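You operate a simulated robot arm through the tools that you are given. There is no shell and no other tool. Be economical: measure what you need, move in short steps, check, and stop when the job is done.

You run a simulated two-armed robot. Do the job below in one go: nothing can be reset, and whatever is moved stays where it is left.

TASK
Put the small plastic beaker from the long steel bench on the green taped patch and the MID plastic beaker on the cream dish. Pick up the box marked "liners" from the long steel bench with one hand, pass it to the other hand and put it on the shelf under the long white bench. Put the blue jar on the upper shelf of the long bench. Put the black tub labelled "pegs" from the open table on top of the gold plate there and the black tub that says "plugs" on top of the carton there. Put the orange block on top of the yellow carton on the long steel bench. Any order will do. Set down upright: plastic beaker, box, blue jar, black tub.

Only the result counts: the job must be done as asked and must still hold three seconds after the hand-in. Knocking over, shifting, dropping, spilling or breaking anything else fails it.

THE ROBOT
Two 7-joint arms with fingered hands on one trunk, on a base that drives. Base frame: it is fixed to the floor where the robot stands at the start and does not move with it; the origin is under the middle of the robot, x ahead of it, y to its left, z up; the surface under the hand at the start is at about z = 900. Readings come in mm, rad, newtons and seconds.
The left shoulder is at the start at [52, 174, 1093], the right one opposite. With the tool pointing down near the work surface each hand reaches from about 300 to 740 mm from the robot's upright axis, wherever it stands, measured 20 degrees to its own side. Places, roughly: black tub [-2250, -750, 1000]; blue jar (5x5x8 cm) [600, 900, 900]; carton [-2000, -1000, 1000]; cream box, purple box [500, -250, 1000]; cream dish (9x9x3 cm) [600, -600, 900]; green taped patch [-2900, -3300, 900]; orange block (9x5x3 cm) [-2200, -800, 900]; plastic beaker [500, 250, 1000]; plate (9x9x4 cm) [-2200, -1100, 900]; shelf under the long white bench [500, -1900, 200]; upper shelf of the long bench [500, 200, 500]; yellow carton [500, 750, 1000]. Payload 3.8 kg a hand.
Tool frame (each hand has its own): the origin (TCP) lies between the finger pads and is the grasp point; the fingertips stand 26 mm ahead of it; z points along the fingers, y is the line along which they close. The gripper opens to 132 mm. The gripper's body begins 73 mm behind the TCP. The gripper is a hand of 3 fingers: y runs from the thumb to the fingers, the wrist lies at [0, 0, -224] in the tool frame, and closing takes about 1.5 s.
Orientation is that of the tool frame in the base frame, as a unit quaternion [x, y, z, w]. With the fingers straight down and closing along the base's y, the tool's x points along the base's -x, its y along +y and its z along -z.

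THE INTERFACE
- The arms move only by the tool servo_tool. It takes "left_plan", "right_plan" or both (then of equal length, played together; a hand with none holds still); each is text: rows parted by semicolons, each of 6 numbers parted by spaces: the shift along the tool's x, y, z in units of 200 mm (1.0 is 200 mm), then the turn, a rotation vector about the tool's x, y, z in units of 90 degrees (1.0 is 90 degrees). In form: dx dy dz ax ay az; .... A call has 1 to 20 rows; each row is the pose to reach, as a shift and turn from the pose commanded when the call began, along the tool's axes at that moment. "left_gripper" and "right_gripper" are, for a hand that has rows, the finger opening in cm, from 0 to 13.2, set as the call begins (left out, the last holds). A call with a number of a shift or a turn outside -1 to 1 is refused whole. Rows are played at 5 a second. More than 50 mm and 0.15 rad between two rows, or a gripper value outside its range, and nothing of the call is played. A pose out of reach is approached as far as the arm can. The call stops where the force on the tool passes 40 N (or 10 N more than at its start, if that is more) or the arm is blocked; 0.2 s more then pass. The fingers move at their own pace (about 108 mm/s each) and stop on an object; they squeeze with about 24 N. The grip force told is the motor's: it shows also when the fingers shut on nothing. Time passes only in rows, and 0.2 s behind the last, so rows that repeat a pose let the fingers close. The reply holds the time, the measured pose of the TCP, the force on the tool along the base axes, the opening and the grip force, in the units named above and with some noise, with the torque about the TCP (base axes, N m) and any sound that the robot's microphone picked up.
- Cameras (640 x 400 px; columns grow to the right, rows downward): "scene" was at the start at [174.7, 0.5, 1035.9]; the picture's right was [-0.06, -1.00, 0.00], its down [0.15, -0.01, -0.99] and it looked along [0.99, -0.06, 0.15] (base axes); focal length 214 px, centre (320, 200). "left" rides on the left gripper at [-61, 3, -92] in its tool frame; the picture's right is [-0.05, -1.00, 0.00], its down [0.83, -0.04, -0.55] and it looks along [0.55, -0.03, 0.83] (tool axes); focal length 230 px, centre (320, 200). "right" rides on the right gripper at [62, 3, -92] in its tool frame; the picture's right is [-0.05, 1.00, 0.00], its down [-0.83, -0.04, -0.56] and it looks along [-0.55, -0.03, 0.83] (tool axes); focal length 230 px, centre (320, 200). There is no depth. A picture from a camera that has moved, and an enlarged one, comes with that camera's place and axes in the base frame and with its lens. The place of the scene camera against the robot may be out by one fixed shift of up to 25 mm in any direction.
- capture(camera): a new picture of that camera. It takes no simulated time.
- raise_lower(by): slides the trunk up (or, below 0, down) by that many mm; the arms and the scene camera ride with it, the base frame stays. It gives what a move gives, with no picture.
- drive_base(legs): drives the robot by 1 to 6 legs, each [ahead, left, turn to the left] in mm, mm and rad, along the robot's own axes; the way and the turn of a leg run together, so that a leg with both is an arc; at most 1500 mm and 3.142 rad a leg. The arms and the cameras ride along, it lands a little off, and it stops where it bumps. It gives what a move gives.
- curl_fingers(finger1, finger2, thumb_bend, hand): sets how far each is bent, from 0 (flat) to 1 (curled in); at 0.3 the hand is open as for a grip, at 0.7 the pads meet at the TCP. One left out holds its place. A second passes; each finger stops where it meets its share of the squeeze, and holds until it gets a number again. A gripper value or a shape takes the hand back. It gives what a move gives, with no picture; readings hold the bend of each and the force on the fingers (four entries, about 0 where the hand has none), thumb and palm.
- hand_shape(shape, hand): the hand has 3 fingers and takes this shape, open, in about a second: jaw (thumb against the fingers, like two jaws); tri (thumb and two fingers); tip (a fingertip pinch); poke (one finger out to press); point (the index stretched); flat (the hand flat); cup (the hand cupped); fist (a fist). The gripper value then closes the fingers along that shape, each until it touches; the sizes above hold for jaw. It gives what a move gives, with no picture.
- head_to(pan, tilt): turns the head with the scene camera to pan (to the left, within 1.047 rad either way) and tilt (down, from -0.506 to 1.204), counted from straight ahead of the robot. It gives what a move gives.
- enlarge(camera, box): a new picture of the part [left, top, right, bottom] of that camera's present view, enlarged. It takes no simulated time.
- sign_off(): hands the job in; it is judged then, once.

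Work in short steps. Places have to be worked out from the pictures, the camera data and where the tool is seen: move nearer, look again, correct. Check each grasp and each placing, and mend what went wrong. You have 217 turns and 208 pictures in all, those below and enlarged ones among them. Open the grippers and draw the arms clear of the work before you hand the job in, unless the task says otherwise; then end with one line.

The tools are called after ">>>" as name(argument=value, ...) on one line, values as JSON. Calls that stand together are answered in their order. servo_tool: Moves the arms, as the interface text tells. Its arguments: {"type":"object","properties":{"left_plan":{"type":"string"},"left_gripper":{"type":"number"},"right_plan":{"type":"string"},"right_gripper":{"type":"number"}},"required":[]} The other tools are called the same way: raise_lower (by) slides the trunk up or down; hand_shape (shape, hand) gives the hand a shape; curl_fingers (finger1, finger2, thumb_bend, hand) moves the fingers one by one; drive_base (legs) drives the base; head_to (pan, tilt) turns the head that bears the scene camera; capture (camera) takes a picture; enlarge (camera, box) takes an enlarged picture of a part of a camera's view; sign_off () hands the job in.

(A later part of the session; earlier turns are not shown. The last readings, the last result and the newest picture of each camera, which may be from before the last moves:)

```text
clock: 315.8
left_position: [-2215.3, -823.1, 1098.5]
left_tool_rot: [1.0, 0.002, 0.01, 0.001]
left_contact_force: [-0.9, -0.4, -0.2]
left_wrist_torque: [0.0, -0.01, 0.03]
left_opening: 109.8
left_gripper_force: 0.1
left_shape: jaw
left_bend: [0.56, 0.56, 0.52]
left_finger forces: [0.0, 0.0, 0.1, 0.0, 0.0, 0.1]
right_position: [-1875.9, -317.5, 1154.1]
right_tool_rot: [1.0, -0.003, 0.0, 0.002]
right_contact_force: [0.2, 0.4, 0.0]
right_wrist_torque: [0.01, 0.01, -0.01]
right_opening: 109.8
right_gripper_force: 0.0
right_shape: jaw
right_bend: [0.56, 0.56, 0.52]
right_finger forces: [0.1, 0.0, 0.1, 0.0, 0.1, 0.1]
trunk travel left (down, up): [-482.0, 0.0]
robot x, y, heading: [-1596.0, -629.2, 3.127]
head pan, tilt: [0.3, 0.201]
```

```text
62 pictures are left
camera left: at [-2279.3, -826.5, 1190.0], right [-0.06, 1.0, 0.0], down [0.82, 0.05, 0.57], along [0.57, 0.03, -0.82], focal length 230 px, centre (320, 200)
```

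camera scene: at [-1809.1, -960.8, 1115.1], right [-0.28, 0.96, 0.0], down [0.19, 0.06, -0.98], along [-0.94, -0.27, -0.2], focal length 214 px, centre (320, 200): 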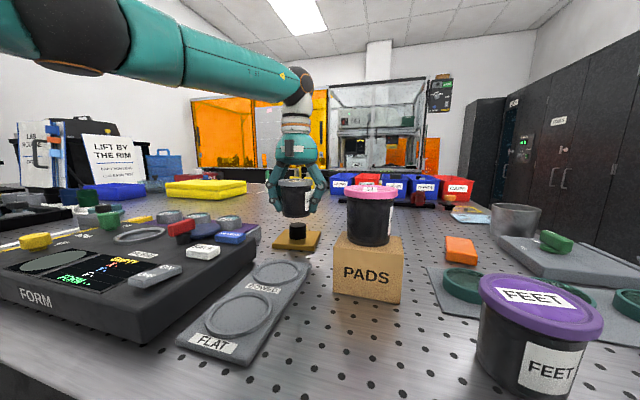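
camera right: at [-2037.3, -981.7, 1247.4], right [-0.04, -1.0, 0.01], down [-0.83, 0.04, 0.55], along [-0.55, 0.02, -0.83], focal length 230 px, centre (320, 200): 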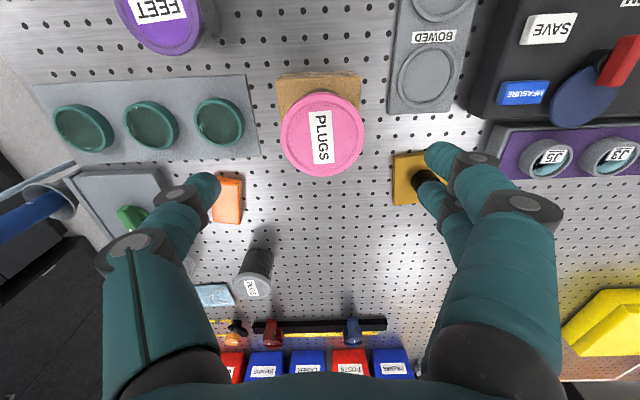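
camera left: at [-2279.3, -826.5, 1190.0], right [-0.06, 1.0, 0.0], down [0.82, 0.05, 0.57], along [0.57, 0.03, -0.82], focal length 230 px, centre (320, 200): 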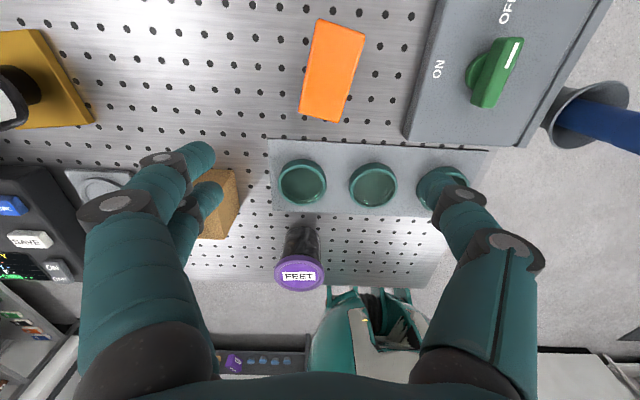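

Block centre ≈ (-2252,-815), rotated ~8.6°. Align and descend.

>>> servo_tool(left_plan="-0.06 -0.01 0.1 0 0 0.03; -0.12 -0.03 0.2 0 0 0.06; -0.185 -0.04 0.32 0 0 0.096; -0.185 -0.04 0.44 0 0 0.096; -0.185 -0.04 0.56 0 0 0.096; -0.185 -0.04 0.6 0 0 0.096", left_gripper=8.5)

>>> capture(camera="left")

```text
clock: 317.2
left_position: [-2241.5, -815.3, 978.4]
left_tool_rot: [0.997, -0.073, 0.009, 0.0]
left_contact_force: [-0.5, -0.3, -0.2]
left_wrist_torque: [0.05, -0.02, 0.01]
left_opening: 85.4
left_gripper_force: 0.0
left_shape: jaw
left_bend: [0.7, 0.7, 0.68]
left_finger forces: [0.0, 0.0, 0.0, 0.0, 0.0, 0.0]
left hand out of reach, approached as far as the arm can: row 3, 4, 5, 6
right_position: [-1875.5, -320.0, 1154.7]
right_tool_rot: [1.0, -0.003, 0.0, 0.002]
right_contact_force: [0.3, -0.1, -0.2]
right_wrist_torque: [0.02, 0.01, 0.01]
right_opening: 109.9
right_gripper_force: 0.1
right_shape: jaw
right_bend: [0.56, 0.56, 0.52]
right_finger forces: [0.0, 0.1, 0.0, 0.0, 0.0, 0.0]
trunk travel left (down, up): [-482.0, 0.0]
robot x, y, heading: [-1595.2, -626.4, 3.122]
head pan, tilt: [0.3, 0.201]
```

```text
61 pictures are left
camera left: at [-2305.2, -810.6, 1068.7], right [0.09, 1.0, 0.0], down [0.82, -0.08, 0.57], along [0.57, -0.05, -0.82], focal length 230 px, centre (320, 200)
```

left: 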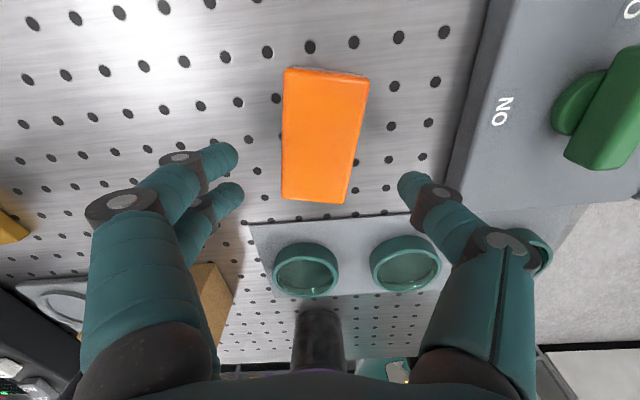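

Nearly aligned but at the reach limit; drive 40 mm ahead and re-center.

>>> drive_base(legs=[[40, 0, 0]])

>>> servo_tool(left_plan="0.1 0 0 0 0 0; 0.16 0.005 0 0 0 0; 0.16 0.005 0 0 0 0; 0.16 0.005 0 0 0 0")

>>> capture(camera="left")

```text
clock: 318.0
left_position: [-2280.2, -816.0, 978.6]
left_tool_rot: [0.997, -0.073, 0.009, 0.0]
left_contact_force: [0.1, 0.5, -0.5]
left_wrist_torque: [0.02, 0.01, -0.02]
left_opening: 85.5
left_gripper_force: 0.1
left_shape: jaw
left_bend: [0.7, 0.7, 0.68]
left_finger forces: [0.0, 0.1, 0.1, 0.0, 0.1, 0.0]
right_position: [-1915.8, -319.0, 1154.1]
right_tool_rot: [1.0, -0.004, -0.001, 0.002]
right_contact_force: [0.9, 0.0, -0.4]
right_wrist_torque: [0.0, 0.01, -0.02]
right_opening: 109.7
right_gripper_force: 0.1
right_shape: jaw
right_bend: [0.56, 0.56, 0.52]
right_finger forces: [0.0, 0.0, 0.0, 0.0, 0.0, 0.0]
trunk travel left (down, up): [-482.0, 0.0]
robot x, y, heading: [-1636.5, -622.6, 3.123]
head pan, tilt: [0.3, 0.201]
```

```text
clock: 319.0
left_position: [-2249.4, -822.2, 978.8]
left_tool_rot: [0.997, -0.073, 0.009, 0.0]
left_contact_force: [0.2, 0.2, 0.4]
left_wrist_torque: [-0.01, -0.03, 0.04]
left_opening: 85.3
left_gripper_force: 0.0
left_shape: jaw
left_bend: [0.7, 0.7, 0.68]
left_finger forces: [0.1, 0.0, 0.0, 0.1, 0.0, 0.1]
right_position: [-1915.4, -318.6, 1154.5]
right_tool_rot: [1.0, -0.002, 0.0, 0.003]
right_contact_force: [0.0, 0.0, -0.7]
right_wrist_torque: [0.0, 0.02, -0.01]
right_opening: 109.7
right_gripper_force: 0.1
right_shape: jaw
right_bend: [0.56, 0.56, 0.52]
right_finger forces: [0.0, 0.0, 0.1, 0.0, 0.0, 0.0]
trunk travel left (down, up): [-482.0, 0.0]
robot x, y, heading: [-1637.0, -624.3, 3.123]
head pan, tilt: [0.3, 0.201]
```

```text
60 pictures are left
camera left: at [-2313.1, -815.6, 1069.7], right [0.09, 1.0, 0.0], down [0.82, -0.08, 0.57], along [0.57, -0.05, -0.82], focal length 230 px, centre (320, 200)
```

left: 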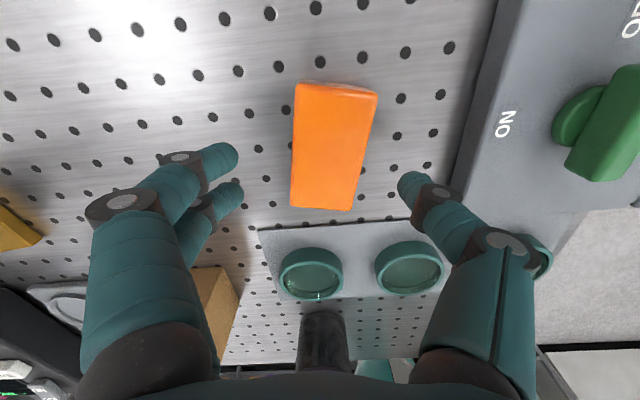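

Small correction and descend to the block, then close.

>>> servo_tool(left_plan="-0.042 -0.044 0 0 0 0.03; -0.042 -0.044 0.1 0 0 0.03; -0.042 -0.044 0.18 0 0 0.03; -0.042 -0.044 0.234 0 0 0.03; -0.042 -0.044 0.234 0 0 0.03")

>>> servo_tool(left_plan="0 0 0 0 0 0; 0 0 0 0 0 0; 0 0 0 0 0 0; 0 0 0 0 0 0; 0 0 0 0 0 0; 0 0 0 0 0 0; 0 0 0 0 0 0; 0 0 0 0 0 0", left_gripper=0)

>>> capture(camera="left")

```text
clock: 320.2
left_position: [-2254.2, -810.6, 936.3]
left_tool_rot: [0.995, -0.097, 0.006, 0.001]
left_contact_force: [-0.9, 1.0, 19.8]
left_wrist_torque: [-1.05, 0.33, -0.08]
left_opening: 84.5
left_gripper_force: 0.1
left_shape: jaw
left_bend: [0.71, 0.71, 0.68]
left_finger forces: [11.2, 8.2, 0.0, 0.0, 0.0, 0.1]
right_position: [-1913.7, -317.1, 1155.7]
right_tool_rot: [1.0, -0.003, -0.002, 0.003]
right_contact_force: [-0.2, -0.2, 0.1]
right_wrist_torque: [-0.01, 0.0, -0.04]
right_opening: 109.9
right_gripper_force: 0.0
right_shape: jaw
right_bend: [0.56, 0.56, 0.52]
right_finger forces: [0.1, 0.0, 0.1, 0.0, 0.1, 0.0]
trunk travel left (down, up): [-482.0, 0.0]
robot x, y, heading: [-1634.9, -628.6, 3.128]
head pan, tilt: [0.3, 0.201]
```

```text
clock: 322.0
left_position: [-2254.2, -812.5, 935.3]
left_tool_rot: [0.995, -0.097, 0.006, 0.002]
left_contact_force: [-2.4, -10.8, 31.3]
left_wrist_torque: [-1.82, 0.48, -0.02]
left_opening: 47.0
left_gripper_force: 23.3
left_shape: jaw
left_bend: [0.73, 0.73, 0.72]
left_finger forces: [25.0, 22.0, 0.0, 0.0, 14.8, 0.0]
right_position: [-1912.8, -317.7, 1154.6]
right_tool_rot: [1.0, -0.003, 0.0, 0.002]
right_contact_force: [-0.1, 0.1, 0.3]
right_wrist_torque: [0.0, 0.0, -0.02]
right_opening: 109.5
right_gripper_force: 0.2
right_shape: jaw
right_bend: [0.56, 0.56, 0.52]
right_finger forces: [0.0, 0.0, 0.1, 0.0, 0.0, 0.0]
trunk travel left (down, up): [-482.0, 0.0]
robot x, y, heading: [-1635.1, -622.2, 3.123]
head pan, tilt: [0.3, 0.201]
```

```text
59 pictures are left
camera left: at [-2316.2, -803.2, 1027.2], right [0.14, 0.99, 0.0], down [0.82, -0.11, 0.57], along [0.56, -0.08, -0.82], focal length 230 px, centre (320, 200)
```

left: 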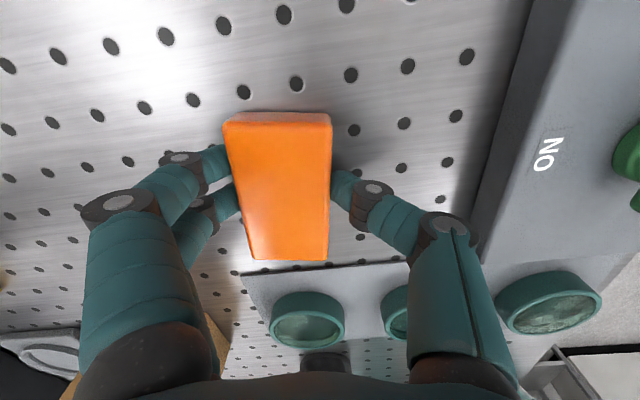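

Fingertips press on the table; block is gripped at 47 mm. Lift gently and check.

>>> servo_tool(left_plan="0 0 -0.02 0 0 0; 0 0 -0.05 0 0 0; 0 0 -0.12 0 0 0; 0 0 -0.25 0 0 0; 0 0 -0.25 0 0 0")

>>> capture(camera="left")

```text
clock: 323.2
left_position: [-2256.7, -810.8, 979.1]
left_tool_rot: [0.995, -0.097, 0.012, -0.001]
left_contact_force: [-0.4, -0.4, -0.3]
left_wrist_torque: [0.01, -0.04, 0.02]
left_opening: 45.0
left_gripper_force: 24.1
left_shape: jaw
left_bend: [0.73, 0.73, 0.71]
left_finger forces: [11.4, 10.8, 0.0, 0.0, 22.3, 0.0]
right_position: [-1915.4, -318.6, 1153.4]
right_tool_rot: [1.0, -0.004, 0.0, 0.003]
right_contact_force: [-1.0, 0.5, 0.0]
right_wrist_torque: [0.03, -0.04, 0.0]
right_opening: 109.7
right_gripper_force: 0.0
right_shape: jaw
right_bend: [0.56, 0.56, 0.52]
right_finger forces: [0.0, 0.0, 0.1, 0.1, 0.1, 0.0]
trunk travel left (down, up): [-482.0, 0.0]
robot x, y, heading: [-1636.5, -626.5, 3.123]
head pan, tilt: [0.3, 0.201]
```

```text
58 pictures are left
camera left: at [-2319.1, -802.2, 1070.4], right [0.14, 0.99, 0.0], down [0.81, -0.12, 0.57], along [0.57, -0.08, -0.82], focal length 230 px, centre (320, 200)
```

left: 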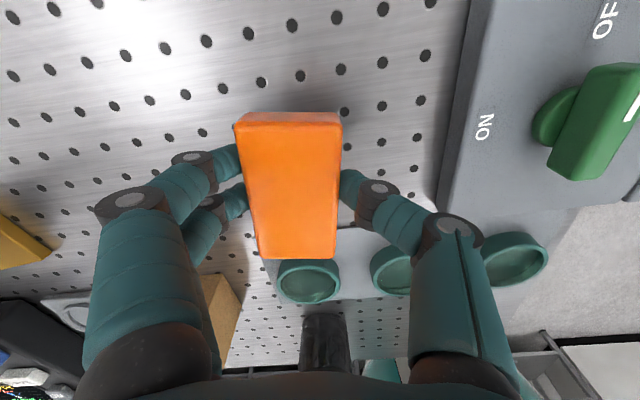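

Block is held level. Lift, back away from the table, then retract and raise the left hand.

>>> servo_tool(left_plan="0 0 -0.15 0 0 0; 0 0 -0.3 0 0 0; 0 0 -0.45 0 0 0; 0 0 -0.55 0 0 0; 0 0 -0.55 0 0 0")

>>> drive_base(legs=[[-620, 0, 0]])

>>> servo_tool(left_plan="0.15 0 -0.1 0 0 0; 0.3 0 -0.2 0 0 0; 0.45 0 -0.3 0 0 0; 0.6 0 -0.4 0 0 0; 0.65 0 -0.55 0 0 0; 0.65 0 -0.6 0 0 0; 0.65 0 -0.6 0 0 0")

>>> drive_base(legs=[[0, 0, -1.56], [0, 0, -1.56]])

```text
clock: 324.4
left_position: [-2259.5, -810.7, 1091.5]
left_tool_rot: [0.995, -0.097, 0.01, 0.0]
left_contact_force: [0.1, 0.4, -1.3]
left_wrist_torque: [0.05, -0.01, 0.04]
left_opening: 44.9
left_gripper_force: 23.8
left_shape: jaw
left_bend: [0.73, 0.73, 0.71]
left_finger forces: [11.5, 10.7, 0.0, 0.0, 22.2, 0.0]
right_position: [-1915.5, -318.1, 1153.9]
right_tool_rot: [1.0, -0.003, 0.0, 0.002]
right_contact_force: [-0.6, -0.1, 0.1]
right_wrist_torque: [-0.03, 0.02, -0.01]
right_opening: 109.6
right_gripper_force: 0.0
right_shape: jaw
right_bend: [0.56, 0.56, 0.52]
right_finger forces: [0.0, 0.0, 0.0, 0.1, 0.0, 0.0]
trunk travel left (down, up): [-482.0, 0.0]
robot x, y, heading: [-1633.8, -628.8, 3.126]
head pan, tilt: [0.3, 0.201]
```

```text
clock: 327.9
left_position: [-1650.5, -824.2, 1089.8]
left_tool_rot: [0.996, -0.092, 0.011, -0.001]
left_contact_force: [0.0, -0.4, -1.8]
left_wrist_torque: [0.03, 0.01, -0.01]
left_opening: 44.8
left_gripper_force: 24.2
left_shape: jaw
left_bend: [0.73, 0.73, 0.71]
left_finger forces: [11.5, 10.8, 0.1, 0.0, 22.2, 0.1]
right_position: [-1310.3, -327.6, 1154.1]
right_tool_rot: [1.0, 0.001, 0.0, 0.002]
right_contact_force: [-0.3, -0.1, 0.5]
right_wrist_torque: [0.03, 0.02, 0.01]
right_opening: 109.8
right_gripper_force: 0.0
right_shape: jaw
right_bend: [0.56, 0.56, 0.52]
right_finger forces: [0.0, 0.0, 0.0, 0.1, 0.0, 0.0]
trunk travel left (down, up): [-482.0, 0.0]
robot x, y, heading: [-1028.8, -631.3, 3.134]
head pan, tilt: [0.3, 0.201]
```

```text
clock: 329.5
left_position: [-1525.3, -848.8, 1213.3]
left_tool_rot: [0.996, -0.093, 0.011, 0.0]
left_contact_force: [0.3, -1.1, -0.8]
left_wrist_torque: [0.02, 0.0, -0.01]
left_opening: 44.6
left_gripper_force: 23.7
left_shape: jaw
left_bend: [0.73, 0.73, 0.71]
left_finger forces: [11.5, 10.6, 0.1, 0.1, 22.2, 0.1]
right_position: [-1310.1, -328.1, 1154.6]
right_tool_rot: [1.0, 0.001, 0.0, 0.003]
right_contact_force: [1.1, 0.2, -1.0]
right_wrist_torque: [-0.01, 0.02, -0.03]
right_opening: 109.7
right_gripper_force: 0.0
right_shape: jaw
right_bend: [0.56, 0.56, 0.52]
right_finger forces: [0.0, 0.0, 0.0, 0.0, 0.0, 0.1]
trunk travel left (down, up): [-482.0, 0.0]
robot x, y, heading: [-1031.0, -630.5, 3.136]
head pan, tilt: [0.3, 0.201]
```

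```text
clock: 337.5
left_position: [-532.3, -414.5, 1212.9]
left_tool_rot: [0.089, 0.996, 0.001, -0.01]
left_contact_force: [0.7, -0.2, -1.3]
left_wrist_torque: [-0.02, -0.01, -0.07]
left_opening: 44.5
left_gripper_force: 24.2
left_shape: jaw
left_bend: [0.73, 0.73, 0.71]
left_finger forces: [11.2, 10.5, 0.0, 0.0, 21.7, 0.0]
right_position: [-745.1, -935.8, 1154.3]
right_tool_rot: [-0.003, 1.0, 0.003, 0.0]
right_contact_force: [0.8, 0.0, 0.1]
right_wrist_torque: [-0.01, -0.02, 0.0]
right_opening: 109.7
right_gripper_force: 0.1
right_shape: jaw
right_bend: [0.56, 0.56, 0.52]
right_finger forces: [0.0, 0.0, 0.0, 0.0, 0.0, 0.0]
trunk travel left (down, up): [-482.0, 0.0]
robot x, y, heading: [-1029.4, -631.1, -0.002]
head pan, tilt: [0.3, 0.201]
```

Facing the steel bench again. Drive left 1215, then ahead 1000.

>>> drive_base(legs=[[0, 1215, 0], [1000, 0, 0]])

>>> capture(camera="left")

>>> head_to(pan=0.35, tilt=0.3)

>>> capture(camera="scene")

```text
clock: 353.2
left_position: [460.8, 805.4, 1214.4]
left_tool_rot: [0.09, 0.996, 0.0, -0.01]
left_contact_force: [0.1, -0.5, -0.8]
left_wrist_torque: [-0.01, 0.02, -0.01]
left_opening: 44.5
left_gripper_force: 24.0
left_shape: jaw
left_bend: [0.73, 0.73, 0.71]
left_finger forces: [11.2, 10.5, 0.1, 0.0, 21.7, 0.1]
right_position: [247.4, 284.2, 1155.4]
right_tool_rot: [-0.003, 1.0, 0.002, 0.0]
right_contact_force: [0.9, -0.2, -0.4]
right_wrist_torque: [0.02, 0.03, -0.02]
right_opening: 109.7
right_gripper_force: 0.1
right_shape: jaw
right_bend: [0.56, 0.56, 0.52]
right_finger forces: [0.1, 0.0, 0.0, 0.0, 0.1, 0.0]
trunk travel left (down, up): [-482.0, 0.0]
robot x, y, heading: [-34.3, 589.5, -0.003]
head pan, tilt: [0.3, 0.201]
```

```text
57 pictures are left
camera left: at [523.0, 797.1, 1305.0], right [-0.13, -0.99, 0.0], down [-0.81, 0.11, 0.57], along [-0.57, 0.07, -0.82], focal length 230 px, centre (320, 200)
```

left: 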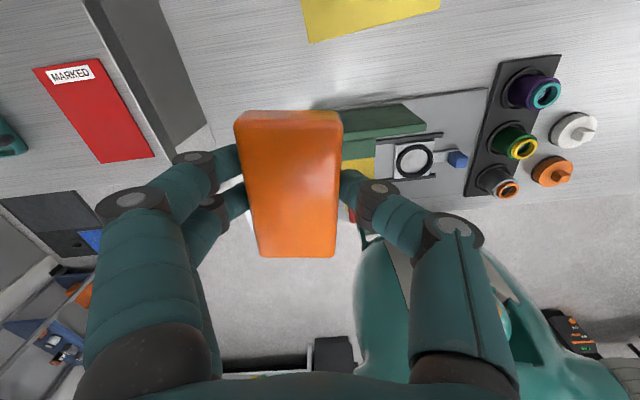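

```text
clock: 353.9
left_position: [460.5, 804.5, 1214.1]
left_tool_rot: [0.091, 0.996, 0.0, -0.01]
left_contact_force: [-0.4, 0.2, -1.3]
left_wrist_torque: [-0.02, 0.01, 0.01]
left_opening: 44.6
left_gripper_force: 24.2
left_shape: jaw
left_bend: [0.73, 0.73, 0.71]
left_finger forces: [11.1, 10.6, 0.1, 0.0, 21.7, 0.1]
right_position: [248.3, 284.7, 1153.7]
right_tool_rot: [-0.002, 1.0, 0.002, 0.0]
right_contact_force: [0.4, -0.6, -0.2]
right_wrist_torque: [0.0, 0.0, -0.02]
right_opening: 109.7
right_gripper_force: 0.1
right_shape: jaw
right_bend: [0.56, 0.56, 0.52]
right_finger forces: [0.0, 0.0, 0.0, 0.1, 0.1, 0.0]
trunk travel left (down, up): [-482.0, 0.0]
robot x, y, heading: [-36.9, 584.0, -0.007]
head pan, tilt: [0.351, 0.3]
```

```text
56 pictures are left
camera scene: at [151.5, 626.0, 1105.8], right [0.34, -0.94, 0.0], down [-0.28, -0.1, -0.96], along [0.9, 0.32, -0.3], focal length 214 px, centre (320, 200)
```

scene: 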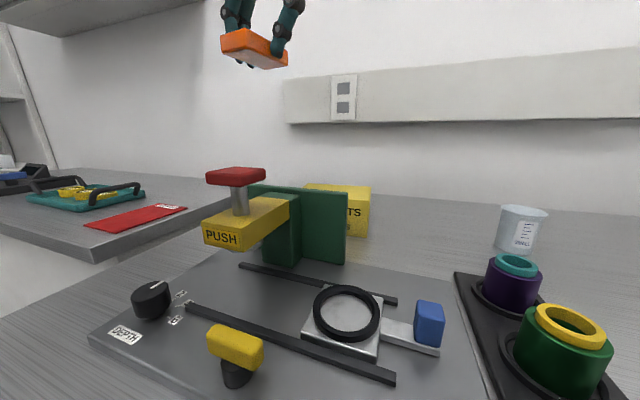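

Carton top centre ≈ (577,739). With the block's offset in the grip, TCP target is (580,726). I move over it, then down to z≈1060.

>>> servo_tool(left_plan="-0.13 -0.05 0.02 0 0 0; -0.26 -0.11 0.05 0 0 0; -0.39 -0.17 0.1 0 0 0; -0.52 -0.22 0.2 0 0 0; -0.656 -0.28 0.35 0 0 0; -0.656 -0.28 0.5 0 0 0; -0.656 -0.28 0.65 0 0 0; -0.656 -0.28 0.77 0 0 0; -0.656 -0.28 0.77 0 0 0")

>>> capture(camera="left")

>>> capture(camera="scene")

```text
clock: 355.9
left_position: [576.2, 727.9, 1057.1]
left_tool_rot: [0.091, 0.996, 0.0, -0.01]
left_contact_force: [-0.3, 0.0, -0.9]
left_wrist_torque: [0.01, -0.01, 0.03]
left_opening: 44.4
left_gripper_force: 24.1
left_shape: jaw
left_bend: [0.73, 0.73, 0.71]
left_finger forces: [11.3, 10.5, 0.0, 0.0, 21.8, 0.1]
right_position: [246.6, 284.7, 1154.4]
right_tool_rot: [-0.003, 1.0, 0.002, 0.0]
right_contact_force: [-0.3, 0.1, 0.4]
right_wrist_torque: [0.03, -0.02, -0.02]
right_opening: 109.7
right_gripper_force: 0.0
right_shape: jaw
right_bend: [0.56, 0.56, 0.52]
right_finger forces: [0.0, 0.0, 0.0, 0.1, 0.1, 0.1]
trunk travel left (down, up): [-482.0, 0.0]
robot x, y, heading: [-38.7, 590.4, -0.006]
head pan, tilt: [0.351, 0.3]
```

```text
55 pictures are left
camera left: at [638.6, 719.5, 1147.9], right [-0.13, -0.99, 0.0], down [-0.81, 0.11, 0.57], along [-0.57, 0.07, -0.82], focal length 230 px, centre (320, 200)
```

left: 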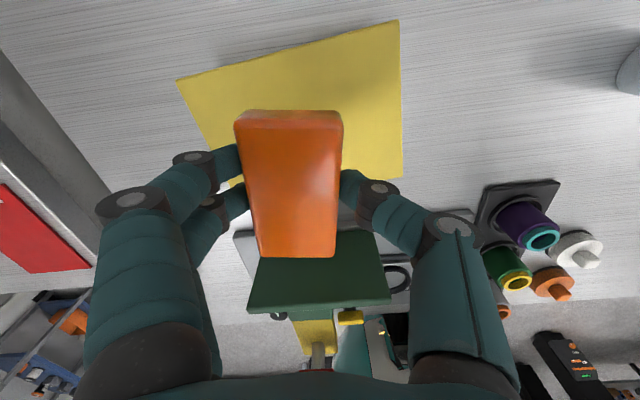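

```text
54 pictures are left
camera scene: at [151.3, 626.0, 1105.9], right [0.34, -0.94, 0.0], down [-0.28, -0.1, -0.96], along [0.9, 0.32, -0.3], focal length 214 px, centre (320, 200)
```

scene: 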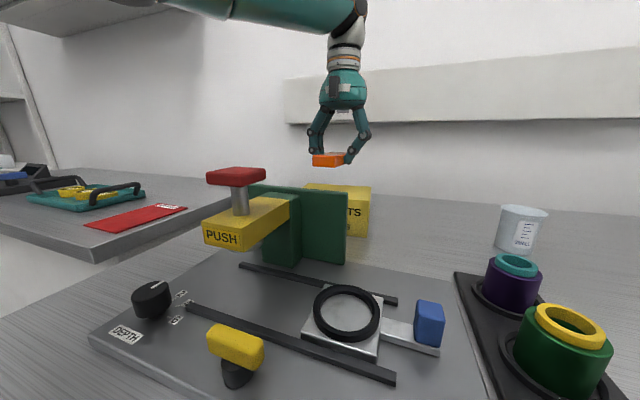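

Aligned over the carton (centre (580,738)). Shift 5 mm forward and lower stepwise.

>>> servo_tool(left_plan="-0.025 0 0.05 0 0 0; -0.025 0 0.1 0 0 0; -0.025 0 0.15 0 0 0; -0.025 0 0.18 0 0 0; -0.025 0 0.18 0 0 0")

>>> enlarge(camera="scene", box=[260, 100, 420, 250])

```text
clock: 357.1
left_position: [581.5, 726.5, 1019.3]
left_tool_rot: [0.091, 0.996, 0.0, -0.01]
left_contact_force: [-0.6, -0.2, -1.1]
left_wrist_torque: [-0.01, 0.03, -0.02]
left_opening: 44.5
left_gripper_force: 24.4
left_shape: jaw
left_bend: [0.73, 0.73, 0.71]
left_finger forces: [11.3, 10.5, 0.1, 0.0, 21.8, 0.0]
right_position: [247.2, 284.1, 1153.8]
right_tool_rot: [-0.002, 1.0, 0.003, 0.0]
right_contact_force: [0.5, 0.6, 0.0]
right_wrist_torque: [0.02, 0.0, 0.01]
right_opening: 109.4
right_gripper_force: 0.1
right_shape: jaw
right_bend: [0.56, 0.56, 0.52]
right_finger forces: [0.0, 0.0, 0.0, 0.0, 0.1, 0.0]
trunk travel left (down, up): [-482.0, 0.0]
robot x, y, heading: [-37.4, 589.3, -0.006]
head pan, tilt: [0.351, 0.3]
```

```text
2.67 times, centred on (340, 175) of scene
camera zoom: at [151.4, 626.0, 1105.9], right [0.34, -0.94, 0.0], down [-0.28, -0.1, -0.96], along [0.9, 0.32, -0.3], focal length 572 px, centre (267, 267)
```

zoom: 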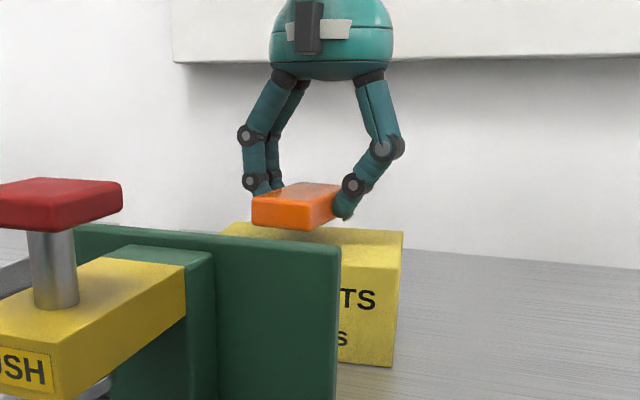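

>>> servo_tool(left_plan="0 0 0.02 0 0 0; 0 0 0.04 0 0 0; 0 0 0.04 0 0 0")

>>> servo_tool(left_plan="0 0 0.015 0 0 0; 0 0 0.03 0 0 0; 0 0 0.03 0 0 0")

>>> enlarge(camera="scene", box=[260, 100, 420, 250])

```text
clock: 357.9
left_position: [581.1, 725.9, 1012.0]
left_tool_rot: [0.09, 0.996, 0.0, -0.011]
left_contact_force: [-0.1, 0.2, -1.4]
left_wrist_torque: [-0.02, 0.01, 0.0]
left_opening: 44.8
left_gripper_force: 24.3
left_shape: jaw
left_bend: [0.73, 0.73, 0.71]
left_finger forces: [11.2, 10.5, 0.1, 0.0, 21.8, 0.0]
right_position: [248.3, 284.5, 1155.0]
right_tool_rot: [-0.003, 1.0, 0.003, -0.001]
right_contact_force: [-0.5, -0.2, -0.1]
right_wrist_torque: [-0.01, 0.0, -0.01]
right_opening: 109.7
right_gripper_force: 0.1
right_shape: jaw
right_bend: [0.56, 0.56, 0.52]
right_finger forces: [0.1, 0.0, 0.0, 0.1, 0.1, 0.0]
trunk travel left (down, up): [-482.0, 0.0]
robot x, y, heading: [-35.4, 586.6, -0.002]
head pan, tilt: [0.351, 0.3]
```

```text
clock: 358.7
left_position: [578.8, 726.0, 1007.0]
left_tool_rot: [0.09, 0.996, 0.0, -0.01]
left_contact_force: [0.0, 0.4, -1.0]
left_wrist_torque: [0.02, -0.02, 0.02]
left_opening: 44.5
left_gripper_force: 23.7
left_shape: jaw
left_bend: [0.73, 0.73, 0.71]
left_finger forces: [11.3, 10.5, 0.1, 0.0, 21.8, 0.1]
right_position: [247.6, 286.6, 1154.6]
right_tool_rot: [-0.002, 1.0, 0.003, 0.001]
right_contact_force: [0.3, -0.2, 0.4]
right_wrist_torque: [-0.01, 0.0, -0.03]
right_opening: 109.8
right_gripper_force: 0.0
right_shape: jaw
right_bend: [0.56, 0.56, 0.52]
right_finger forces: [0.0, 0.0, 0.0, 0.1, 0.0, 0.0]
trunk travel left (down, up): [-482.0, 0.0]
robot x, y, heading: [-33.5, 589.9, -0.004]
head pan, tilt: [0.351, 0.3]
```

```text
2.67 times, centred on (340, 175) of scene
camera zoom: at [151.4, 626.0, 1105.9], right [0.34, -0.94, 0.0], down [-0.28, -0.1, -0.96], along [0.9, 0.32, -0.3], focal length 572 px, centre (267, 267)
```

zoom: 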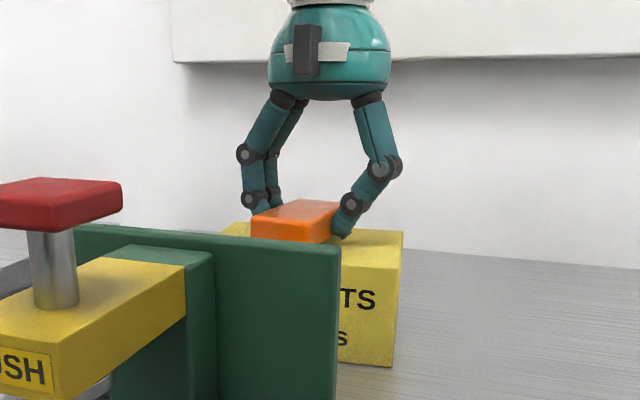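

Nearly down; two more small steps.

>>> servo_tool(left_plan="0 0 0.012 0 0 0; 0 0 0.025 0 0 0; 0 0 0.025 0 0 0")

>>> servo_tool(left_plan="0 0 0.01 0 0 0; 0 0 0.02 0 0 0; 0 0 0.02 0 0 0")

```text
clock: 359.5
left_position: [579.9, 726.7, 1002.1]
left_tool_rot: [0.091, 0.996, 0.0, -0.01]
left_contact_force: [-0.3, 0.4, -0.3]
left_wrist_torque: [0.0, -0.02, -0.01]
left_opening: 44.6
left_gripper_force: 23.6
left_shape: jaw
left_bend: [0.73, 0.73, 0.71]
left_finger forces: [12.1, 10.5, 0.0, 0.0, 21.7, 0.0]
right_position: [247.3, 284.8, 1154.5]
right_tool_rot: [-0.002, 1.0, 0.003, 0.0]
right_contact_force: [0.4, -0.3, 0.3]
right_wrist_torque: [0.0, 0.02, 0.02]
right_opening: 109.7
right_gripper_force: 0.1
right_shape: jaw
right_bend: [0.56, 0.56, 0.52]
right_finger forces: [0.1, 0.0, 0.0, 0.0, 0.1, 0.0]
trunk travel left (down, up): [-482.0, 0.0]
robot x, y, heading: [-35.0, 589.4, -0.008]
head pan, tilt: [0.351, 0.3]
```

```text
clock: 360.3
left_position: [579.1, 726.4, 1001.4]
left_tool_rot: [0.091, 0.996, -0.001, -0.008]
left_contact_force: [1.1, -0.2, 13.6]
left_wrist_torque: [0.63, -0.25, 0.02]
left_opening: 44.4
left_gripper_force: 23.9
left_shape: jaw
left_bend: [0.73, 0.73, 0.71]
left_finger forces: [21.3, 14.4, 0.0, 0.0, 21.7, 0.0]
right_position: [246.9, 285.2, 1154.7]
right_tool_rot: [-0.002, 1.0, 0.003, 0.001]
right_contact_force: [0.7, -0.3, 0.1]
right_wrist_torque: [-0.01, 0.01, -0.01]
right_opening: 110.0
right_gripper_force: 0.0
right_shape: jaw
right_bend: [0.56, 0.56, 0.52]
right_finger forces: [0.1, 0.0, 0.0, 0.1, 0.0, 0.1]
trunk travel left (down, up): [-482.0, 0.0]
robot x, y, heading: [-37.6, 589.1, -0.005]
head pan, tilt: [0.351, 0.3]
```

Contact. Ease up 2 mm and open.

>>> servo_tool(left_plan="0 0 -0.012 0 0 0; 0 0 -0.012 0 0 0")

>>> servo_tool(left_plan="0 0 0 0 0 0; 0 0 0 0 0 0; 0 0 0 0 0 0; 0 0 -0.03 0 0 0; 0 0 -0.03 0 0 0", left_gripper=7.5)

>>> capture(camera="left")

```text
clock: 360.9
left_position: [579.4, 726.1, 1002.7]
left_tool_rot: [0.091, 0.996, 0.001, -0.01]
left_contact_force: [2.8, 1.1, 10.1]
left_wrist_torque: [0.49, -0.29, -0.09]
left_opening: 44.2
left_gripper_force: 24.5
left_shape: jaw
left_bend: [0.73, 0.73, 0.71]
left_finger forces: [20.5, 12.3, 0.0, 0.1, 21.4, 0.1]
right_position: [247.4, 285.5, 1154.3]
right_tool_rot: [-0.003, 1.0, 0.003, 0.001]
right_contact_force: [-1.0, 0.8, 0.0]
right_wrist_torque: [-0.03, 0.0, -0.01]
right_opening: 109.7
right_gripper_force: 0.1
right_shape: jaw
right_bend: [0.56, 0.56, 0.52]
right_finger forces: [0.1, 0.0, 0.1, 0.1, 0.0, 0.1]
trunk travel left (down, up): [-482.0, 0.0]
robot x, y, heading: [-34.6, 584.8, -0.001]
head pan, tilt: [0.351, 0.3]
```

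```text
clock: 362.1
left_position: [580.0, 728.3, 1006.8]
left_tool_rot: [0.091, 0.996, 0.0, -0.01]
left_contact_force: [-0.3, -0.1, -0.2]
left_wrist_torque: [-0.01, -0.01, -0.01]
left_opening: 74.2
left_gripper_force: 0.0
left_shape: jaw
left_bend: [0.72, 0.72, 0.7]
left_finger forces: [0.0, 0.0, 0.0, 0.0, 0.0, 0.1]
right_position: [247.9, 285.2, 1153.4]
right_tool_rot: [-0.003, 1.0, 0.003, 0.0]
right_contact_force: [-1.0, -0.4, -0.4]
right_wrist_torque: [0.0, -0.01, -0.01]
right_opening: 109.5
right_gripper_force: 0.1
right_shape: jaw
right_bend: [0.56, 0.56, 0.52]
right_finger forces: [0.1, 0.0, 0.0, 0.0, 0.1, 0.0]
trunk travel left (down, up): [-482.0, 0.0]
robot x, y, heading: [-33.4, 584.0, -0.005]
head pan, tilt: [0.351, 0.3]
```

```text
51 pictures are left
camera left: at [642.3, 718.2, 1097.6], right [-0.13, -0.99, 0.0], down [-0.81, 0.11, 0.57], along [-0.57, 0.07, -0.82], focal length 230 px, centre (320, 200)
```

left: 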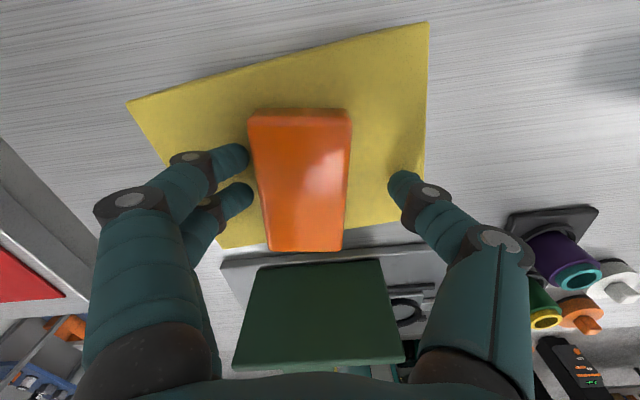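

The block rests well on the carton. Lift the left hand straight up and away.

>>> servo_tool(left_plan="0 0 -0.1 0 0 0; 0 0 -0.25 0 0 0; 0 0 -0.45 0 0 0; 0 0 -0.65 0 0 0; 0.1 0 -0.85 0 0 0; 0.2 0 -0.95 0 0 0; 0.2 0 -0.95 0 0 0")

>>> capture(camera="scene")

>>> capture(camera="right")

```text
clock: 363.7
left_position: [544.2, 733.1, 1197.6]
left_tool_rot: [0.091, 0.996, 0.0, -0.011]
left_contact_force: [0.0, -0.1, -0.5]
left_wrist_torque: [0.0, 0.02, 0.01]
left_opening: 74.1
left_gripper_force: 0.1
left_shape: jaw
left_bend: [0.72, 0.72, 0.7]
left_finger forces: [0.0, 0.1, 0.0, 0.0, 0.0, 0.0]
right_position: [247.4, 284.8, 1153.6]
right_tool_rot: [-0.003, 1.0, 0.002, -0.002]
right_contact_force: [-1.1, 0.0, -0.1]
right_wrist_torque: [0.03, -0.01, 0.0]
right_opening: 109.7
right_gripper_force: 0.0
right_shape: jaw
right_bend: [0.56, 0.56, 0.52]
right_finger forces: [0.1, 0.1, 0.1, 0.0, 0.1, 0.1]
trunk travel left (down, up): [-482.0, 0.0]
robot x, y, heading: [-33.0, 585.7, -0.006]
head pan, tilt: [0.351, 0.3]
```

```text
50 pictures are left
camera scene: at [151.6, 625.6, 1105.7], right [0.34, -0.94, 0.0], down [-0.28, -0.1, -0.96], along [0.9, 0.32, -0.3], focal length 214 px, centre (320, 200)
```

scene: 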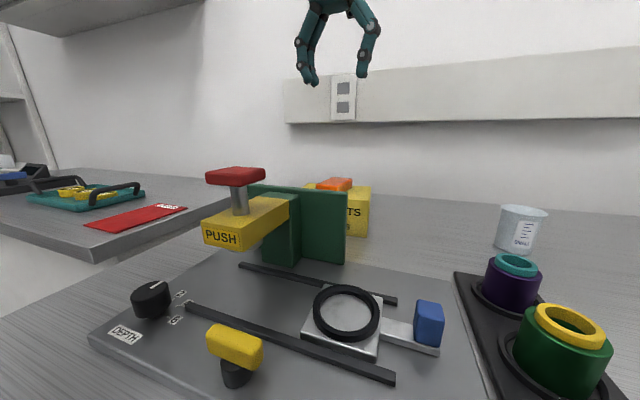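

```text
49 pictures are left
camera right: at [185.8, 287.8, 1246.5], right [0.05, 1.0, 0.01], down [0.83, -0.04, 0.55], along [0.55, -0.02, -0.83], focal length 230 px, centre (320, 200)
```

right: 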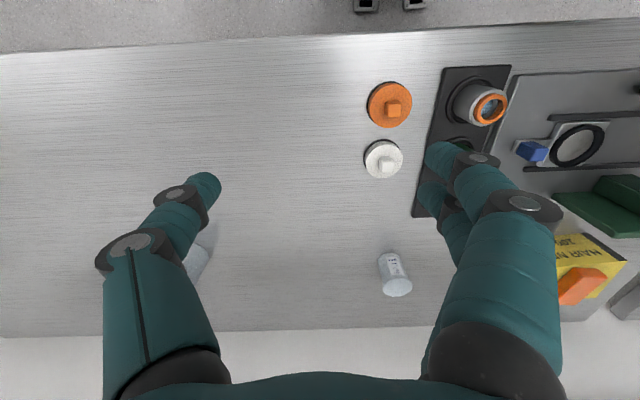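

Block placed. Now the small beaker at ≈(587,424): move the right hand over it in two stages.

>>> servo_tool(right_plan="-0.18 0.09 0.03 0 0 0; -0.36 0.18 0.06 0 0 0; -0.54 0.27 0.1 0 0 0; -0.72 0.36 0.14 0 0 0; -0.88 0.45 0.17 0 0 0; -1.0 0.55 0.2 0 0 0")

>>> servo_tool(right_plan="-0.17 0.04 0.07 0 0 0; -0.34 0.08 0.14 0 0 0; -0.51 0.11 0.2 0 0 0; -0.66 0.14 0.27 0 0 0; -0.66 0.14 0.27 0 0 0")

>>> capture(camera="right")

```text
clock: 365.1
left_position: [545.4, 733.2, 1196.0]
left_tool_rot: [0.091, 0.996, 0.001, -0.01]
left_contact_force: [-0.4, 1.0, -0.1]
left_wrist_torque: [0.01, 0.03, -0.03]
left_opening: 74.5
left_gripper_force: 0.1
left_shape: jaw
left_bend: [0.72, 0.72, 0.7]
left_finger forces: [0.0, 0.0, 0.0, 0.1, 0.0, 0.0]
right_position: [447.7, 395.9, 1113.5]
right_tool_rot: [-0.003, 1.0, 0.002, 0.0]
right_contact_force: [-0.7, 0.6, 0.8]
right_wrist_torque: [-0.03, 0.01, 0.03]
right_opening: 109.6
right_gripper_force: 0.1
right_shape: jaw
right_bend: [0.56, 0.56, 0.52]
right_finger forces: [0.0, 0.0, 0.0, 0.0, 0.1, 0.0]
trunk travel left (down, up): [-482.0, 0.0]
robot x, y, heading: [-32.2, 592.7, -0.003]
head pan, tilt: [0.351, 0.3]
```

```text
clock: 366.3
left_position: [543.4, 733.2, 1197.0]
left_tool_rot: [0.09, 0.996, 0.001, -0.01]
left_contact_force: [0.5, 0.1, -0.4]
left_wrist_torque: [0.02, -0.02, 0.02]
left_opening: 74.3
left_gripper_force: 0.1
left_shape: jaw
left_bend: [0.72, 0.72, 0.7]
left_finger forces: [0.1, 0.0, 0.0, 0.0, 0.0, 0.0]
right_position: [578.9, 425.5, 1061.6]
right_tool_rot: [-0.004, 1.0, 0.002, 0.001]
right_contact_force: [0.3, -0.2, 0.2]
right_wrist_torque: [0.01, 0.02, -0.01]
right_opening: 109.6
right_gripper_force: 0.0
right_shape: jaw
right_bend: [0.56, 0.56, 0.52]
right_finger forces: [0.0, 0.0, 0.0, 0.0, 0.0, 0.0]
trunk travel left (down, up): [-482.0, 0.0]
robot x, y, heading: [-36.7, 587.0, -0.002]
head pan, tilt: [0.351, 0.3]
```

```text
48 pictures are left
camera right: at [516.2, 428.3, 1153.7], right [0.05, 1.0, 0.0], down [0.83, -0.04, 0.56], along [0.56, -0.02, -0.83], focal length 230 px, centre (320, 200)
```

right: 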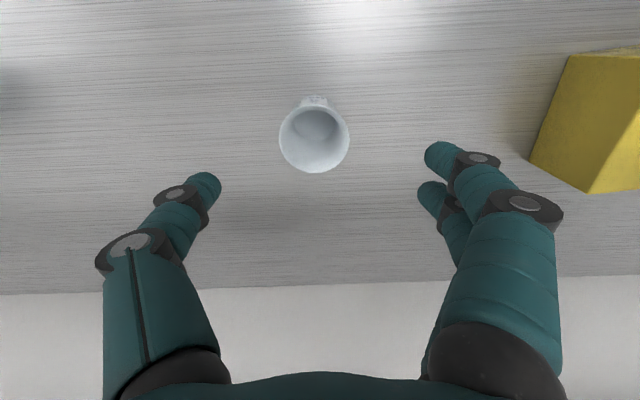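

Beaker centre (578,422). Descend to z≈940 and close.

>>> servo_tool(right_plan="0 -0.018 0.15 0 0 0; 0 -0.018 0.3 0 0 0; 0 -0.018 0.45 0 0 0; 0 -0.018 0.55 0 0 0; 0 -0.018 0.605 0 0 0; 0 -0.018 0.605 0 0 0", right_gripper=10)

>>> servo_tool(right_plan="0 0 0 0 0 0; 0 0 0 0 0 0; 0 0 0 0 0 0; 0 0 0 0 0 0; 0 0 0 0 0 0; 0 0 0 0 0 0; 0 0 0 0 0 0; 0 0 0 0 0 0", right_gripper=0)

>>> servo_tool(right_plan="0 0 -0.1 0 0 0; 0 0 -0.25 0 0 0; 0 0 -0.4 0 0 0; 0.1 0 -0.6 0 0 0; 0.2 0 -0.8 0 0 0; 0.3 0 -0.95 0 0 0; 0.3 0 -0.95 0 0 0")

>>> capture(camera="right")

```text
clock: 367.7
left_position: [543.5, 732.7, 1197.4]
left_tool_rot: [0.09, 0.996, 0.001, -0.01]
left_contact_force: [-0.1, -0.1, -0.2]
left_wrist_torque: [0.03, -0.01, 0.01]
left_opening: 74.4
left_gripper_force: 0.1
left_shape: jaw
left_bend: [0.72, 0.72, 0.7]
left_finger forces: [0.1, 0.0, 0.0, 0.0, 0.1, 0.1]
right_position: [577.8, 420.2, 938.9]
right_tool_rot: [-0.003, 1.0, 0.002, -0.001]
right_contact_force: [1.1, -0.3, -0.2]
right_wrist_torque: [-0.01, 0.0, 0.0]
right_opening: 100.1
right_gripper_force: 0.1
right_shape: jaw
right_bend: [0.63, 0.63, 0.59]
right_finger forces: [0.0, 0.0, 0.1, 0.1, 0.0, 0.0]
trunk travel left (down, up): [-482.0, 0.0]
robot x, y, heading: [-36.2, 588.7, -0.007]
head pan, tilt: [0.351, 0.3]
```

```text
clock: 369.5
left_position: [543.3, 732.8, 1196.7]
left_tool_rot: [0.091, 0.996, 0.0, -0.01]
left_contact_force: [-0.6, 0.0, -0.4]
left_wrist_torque: [-0.04, -0.02, 0.03]
left_opening: 74.2
left_gripper_force: 0.0
left_shape: jaw
left_bend: [0.72, 0.72, 0.7]
left_finger forces: [0.0, 0.0, 0.0, 0.0, 0.1, 0.1]
right_position: [577.6, 420.1, 939.1]
right_tool_rot: [-0.003, 1.0, 0.003, 0.0]
right_contact_force: [-0.4, 0.2, 0.5]
right_wrist_torque: [0.04, -0.01, 0.0]
right_opening: 39.9
right_gripper_force: 23.8
right_shape: jaw
right_bend: [0.74, 0.74, 0.7]
right_finger forces: [10.8, 10.9, 0.0, 0.0, 20.7, 0.0]
trunk travel left (down, up): [-482.0, 0.0]
robot x, y, heading: [-37.5, 591.7, 0.001]
head pan, tilt: [0.351, 0.3]
```

```text
clock: 371.1
left_position: [544.7, 733.0, 1195.9]
left_tool_rot: [0.091, 0.996, 0.001, -0.011]
left_contact_force: [0.6, -0.8, -0.7]
left_wrist_torque: [0.02, 0.0, -0.02]
left_opening: 74.3
left_gripper_force: 0.0
left_shape: jaw
left_bend: [0.72, 0.72, 0.7]
left_finger forces: [0.0, 0.0, 0.0, 0.0, 0.1, 0.1]
right_position: [521.4, 422.5, 1129.4]
right_tool_rot: [-0.003, 1.0, 0.003, -0.001]
right_contact_force: [-0.2, -0.3, -0.8]
right_wrist_torque: [0.0, 0.02, 0.0]
right_opening: 39.7
right_gripper_force: 24.0
right_shape: jaw
right_bend: [0.74, 0.74, 0.7]
right_finger forces: [10.9, 10.9, 0.0, 0.0, 20.4, 0.1]
trunk travel left (down, up): [-482.0, 0.0]
robot x, y, heading: [-33.2, 588.6, -0.001]
head pan, tilt: [0.351, 0.3]
```

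```text
47 pictures are left
camera right: at [458.3, 424.5, 1221.8], right [0.05, 1.0, 0.0], down [0.83, -0.04, 0.55], along [0.55, -0.02, -0.83], focal length 230 px, centre (320, 200)
```

right: 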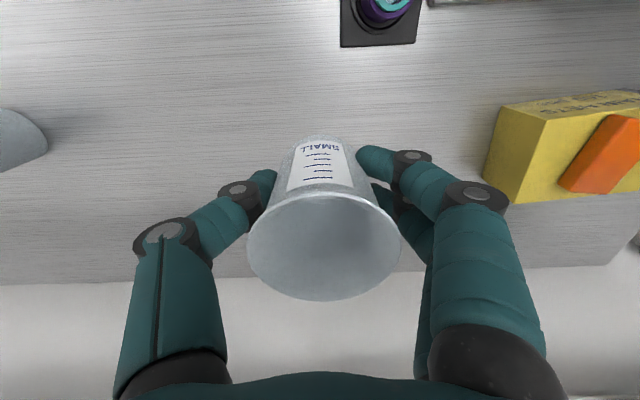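

SMALL beaker is held. I back out, turn right to face along the aisle, and drive toward the far side.

>>> drive_base(legs=[[-750, 0, 0], [0, 0, -1.57]])

>>> servo_tool(right_plan="0.15 0 -0.05 0 0 0; 0.3 0 -0.1 0 0 0; 0.45 0 -0.15 0 0 0; 0.5 0 -0.15 0 0 0; 0.5 0 -0.15 0 0 0")

>>> head_to(pan=-0.3, tilt=0.3)

>>> capture(camera="scene")

```text
clock: 378.9
left_position: [-633.1, 14.7, 1197.3]
left_tool_rot: [0.763, 0.646, 0.007, -0.007]
left_contact_force: [0.4, -0.3, -0.7]
left_wrist_torque: [-0.01, 0.03, 0.01]
left_opening: 74.5
left_gripper_force: 0.0
left_shape: jaw
left_bend: [0.72, 0.72, 0.7]
left_finger forces: [0.1, 0.1, 0.1, 0.1, 0.0, 0.0]
right_position: [-944.4, 35.1, 1128.4]
right_tool_rot: [0.701, 0.714, 0.002, 0.002]
right_contact_force: [-0.1, -0.5, -0.8]
right_wrist_torque: [-0.01, -0.01, -0.01]
right_opening: 39.8
right_gripper_force: 23.7
right_shape: jaw
right_bend: [0.74, 0.74, 0.7]
right_finger forces: [10.8, 11.1, 0.0, 0.0, 20.5, 0.1]
trunk travel left (down, up): [-482.0, 0.0]
robot x, y, heading: [-783.5, 594.3, -1.565]
head pan, tilt: [0.351, 0.3]
```

```text
clock: 380.1
left_position: [-632.9, 15.4, 1197.2]
left_tool_rot: [0.764, 0.646, 0.007, -0.007]
left_contact_force: [-0.3, -0.1, 0.6]
left_wrist_torque: [-0.01, -0.02, 0.02]
left_opening: 74.2
left_gripper_force: 0.0
left_shape: jaw
left_bend: [0.72, 0.72, 0.7]
left_finger forces: [0.1, 0.0, 0.0, 0.0, 0.0, 0.0]
right_position: [-945.4, 135.6, 1159.4]
right_tool_rot: [0.701, 0.713, 0.001, 0.002]
right_contact_force: [0.5, 0.0, -0.9]
right_wrist_torque: [0.0, 0.0, -0.02]
right_opening: 39.7
right_gripper_force: 24.5
right_shape: jaw
right_bend: [0.74, 0.74, 0.7]
right_finger forces: [10.8, 11.1, 0.0, 0.0, 20.3, 0.0]
trunk travel left (down, up): [-482.0, 0.0]
robot x, y, heading: [-782.7, 596.1, -1.559]
head pan, tilt: [0.351, 0.3]
```

```text
clock: 381.2
left_position: [-632.2, 15.6, 1196.9]
left_tool_rot: [0.764, 0.645, 0.007, -0.007]
left_contact_force: [0.6, 0.7, -0.7]
left_wrist_torque: [-0.06, 0.01, 0.03]
left_opening: 74.5
left_gripper_force: 0.1
left_shape: jaw
left_bend: [0.72, 0.72, 0.7]
left_finger forces: [0.1, 0.0, 0.0, 0.0, 0.0, 0.0]
right_position: [-944.0, 135.8, 1158.6]
right_tool_rot: [0.7, 0.714, 0.002, 0.002]
right_contact_force: [-0.5, 0.1, -0.5]
right_wrist_torque: [-0.04, 0.0, 0.01]
right_opening: 39.6
right_gripper_force: 24.2
right_shape: jaw
right_bend: [0.74, 0.74, 0.7]
right_finger forces: [10.7, 11.1, 0.0, 0.0, 20.4, 0.0]
trunk travel left (down, up): [-482.0, 0.0]
robot x, y, heading: [-782.8, 591.6, -1.56]
head pan, tilt: [-0.3, 0.3]
```

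```text
46 pictures are left
camera scene: at [-819.0, 401.7, 1105.9], right [-0.96, 0.29, 0.0], down [0.08, 0.28, -0.96], along [-0.27, -0.92, -0.3], focal length 214 px, centre (320, 200)
```

scene: 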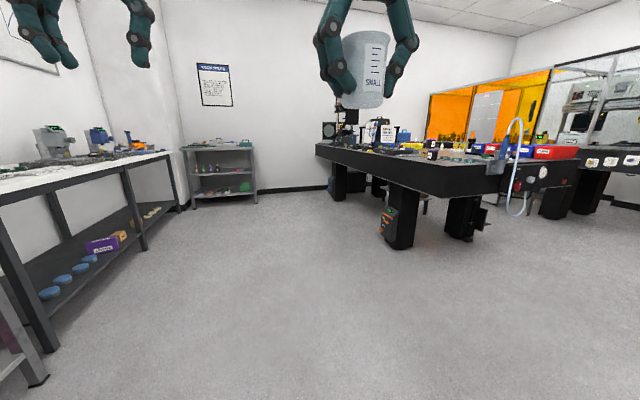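

The way ahead is clear. I drive down the aisle to about y=-2300 and look toward the far end.

>>> drive_base(legs=[[1500, 0, 0], [1350, -200, 0]])

>>> head_to(pan=-0.8, tilt=0.2)

>>> capture(camera="scene")

```text
clock: 395.2
left_position: [-828.5, -2865.2, 1197.4]
left_tool_rot: [0.763, 0.647, 0.007, -0.007]
left_contact_force: [0.0, 0.2, -1.2]
left_wrist_torque: [-0.03, 0.01, -0.02]
left_opening: 74.5
left_gripper_force: 0.2
left_shape: jaw
left_bend: [0.72, 0.72, 0.7]
left_finger forces: [0.0, 0.0, 0.1, 0.0, 0.0, 0.0]
right_position: [-1140.6, -2746.2, 1159.6]
right_tool_rot: [0.698, 0.716, 0.001, 0.002]
right_contact_force: [-0.8, 0.3, -0.2]
right_wrist_torque: [0.0, -0.01, 0.01]
right_opening: 39.8
right_gripper_force: 24.1
right_shape: jaw
right_bend: [0.74, 0.74, 0.7]
right_finger forces: [10.9, 11.1, 0.1, 0.1, 20.5, 0.0]
trunk travel left (down, up): [-482.0, 0.0]
robot x, y, heading: [-980.2, -2287.4, -1.554]
head pan, tilt: [-0.3, 0.3]
```

```text
clock: 396.1
left_position: [-826.2, -2864.3, 1196.7]
left_tool_rot: [0.763, 0.646, 0.007, -0.007]
left_contact_force: [-0.4, -0.1, -0.5]
left_wrist_torque: [0.01, 0.03, 0.0]
left_opening: 74.4
left_gripper_force: 0.1
left_shape: jaw
left_bend: [0.72, 0.72, 0.7]
left_finger forces: [0.0, 0.1, 0.0, 0.0, 0.1, 0.0]
right_position: [-1141.3, -2746.2, 1159.3]
right_tool_rot: [0.699, 0.715, 0.003, 0.002]
right_contact_force: [-0.5, 0.1, 0.0]
right_wrist_torque: [0.03, -0.02, 0.0]
right_opening: 39.6
right_gripper_force: 24.1
right_shape: jaw
right_bend: [0.74, 0.74, 0.7]
right_finger forces: [10.8, 11.2, 0.0, 0.1, 20.4, 0.0]
trunk travel left (down, up): [-482.0, 0.0]
robot x, y, heading: [-982.8, -2289.7, -1.556]
head pan, tilt: [-0.799, 0.201]
```

```text
45 pictures are left
camera scene: at [-1055.0, -2455.6, 1115.1], right [-0.71, 0.71, 0.0], down [0.14, 0.14, -0.98], along [-0.69, -0.69, -0.2], focal length 214 px, centre (320, 200)
```

scene: 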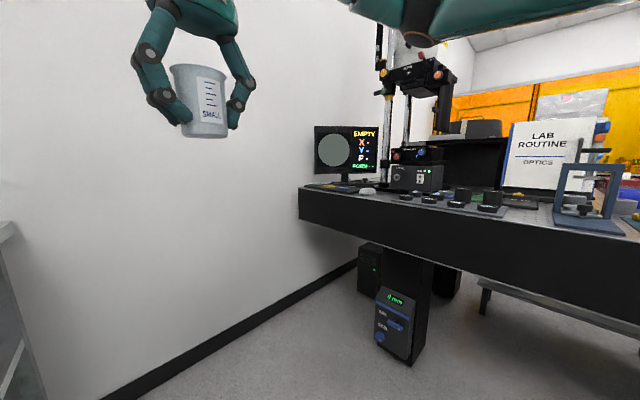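

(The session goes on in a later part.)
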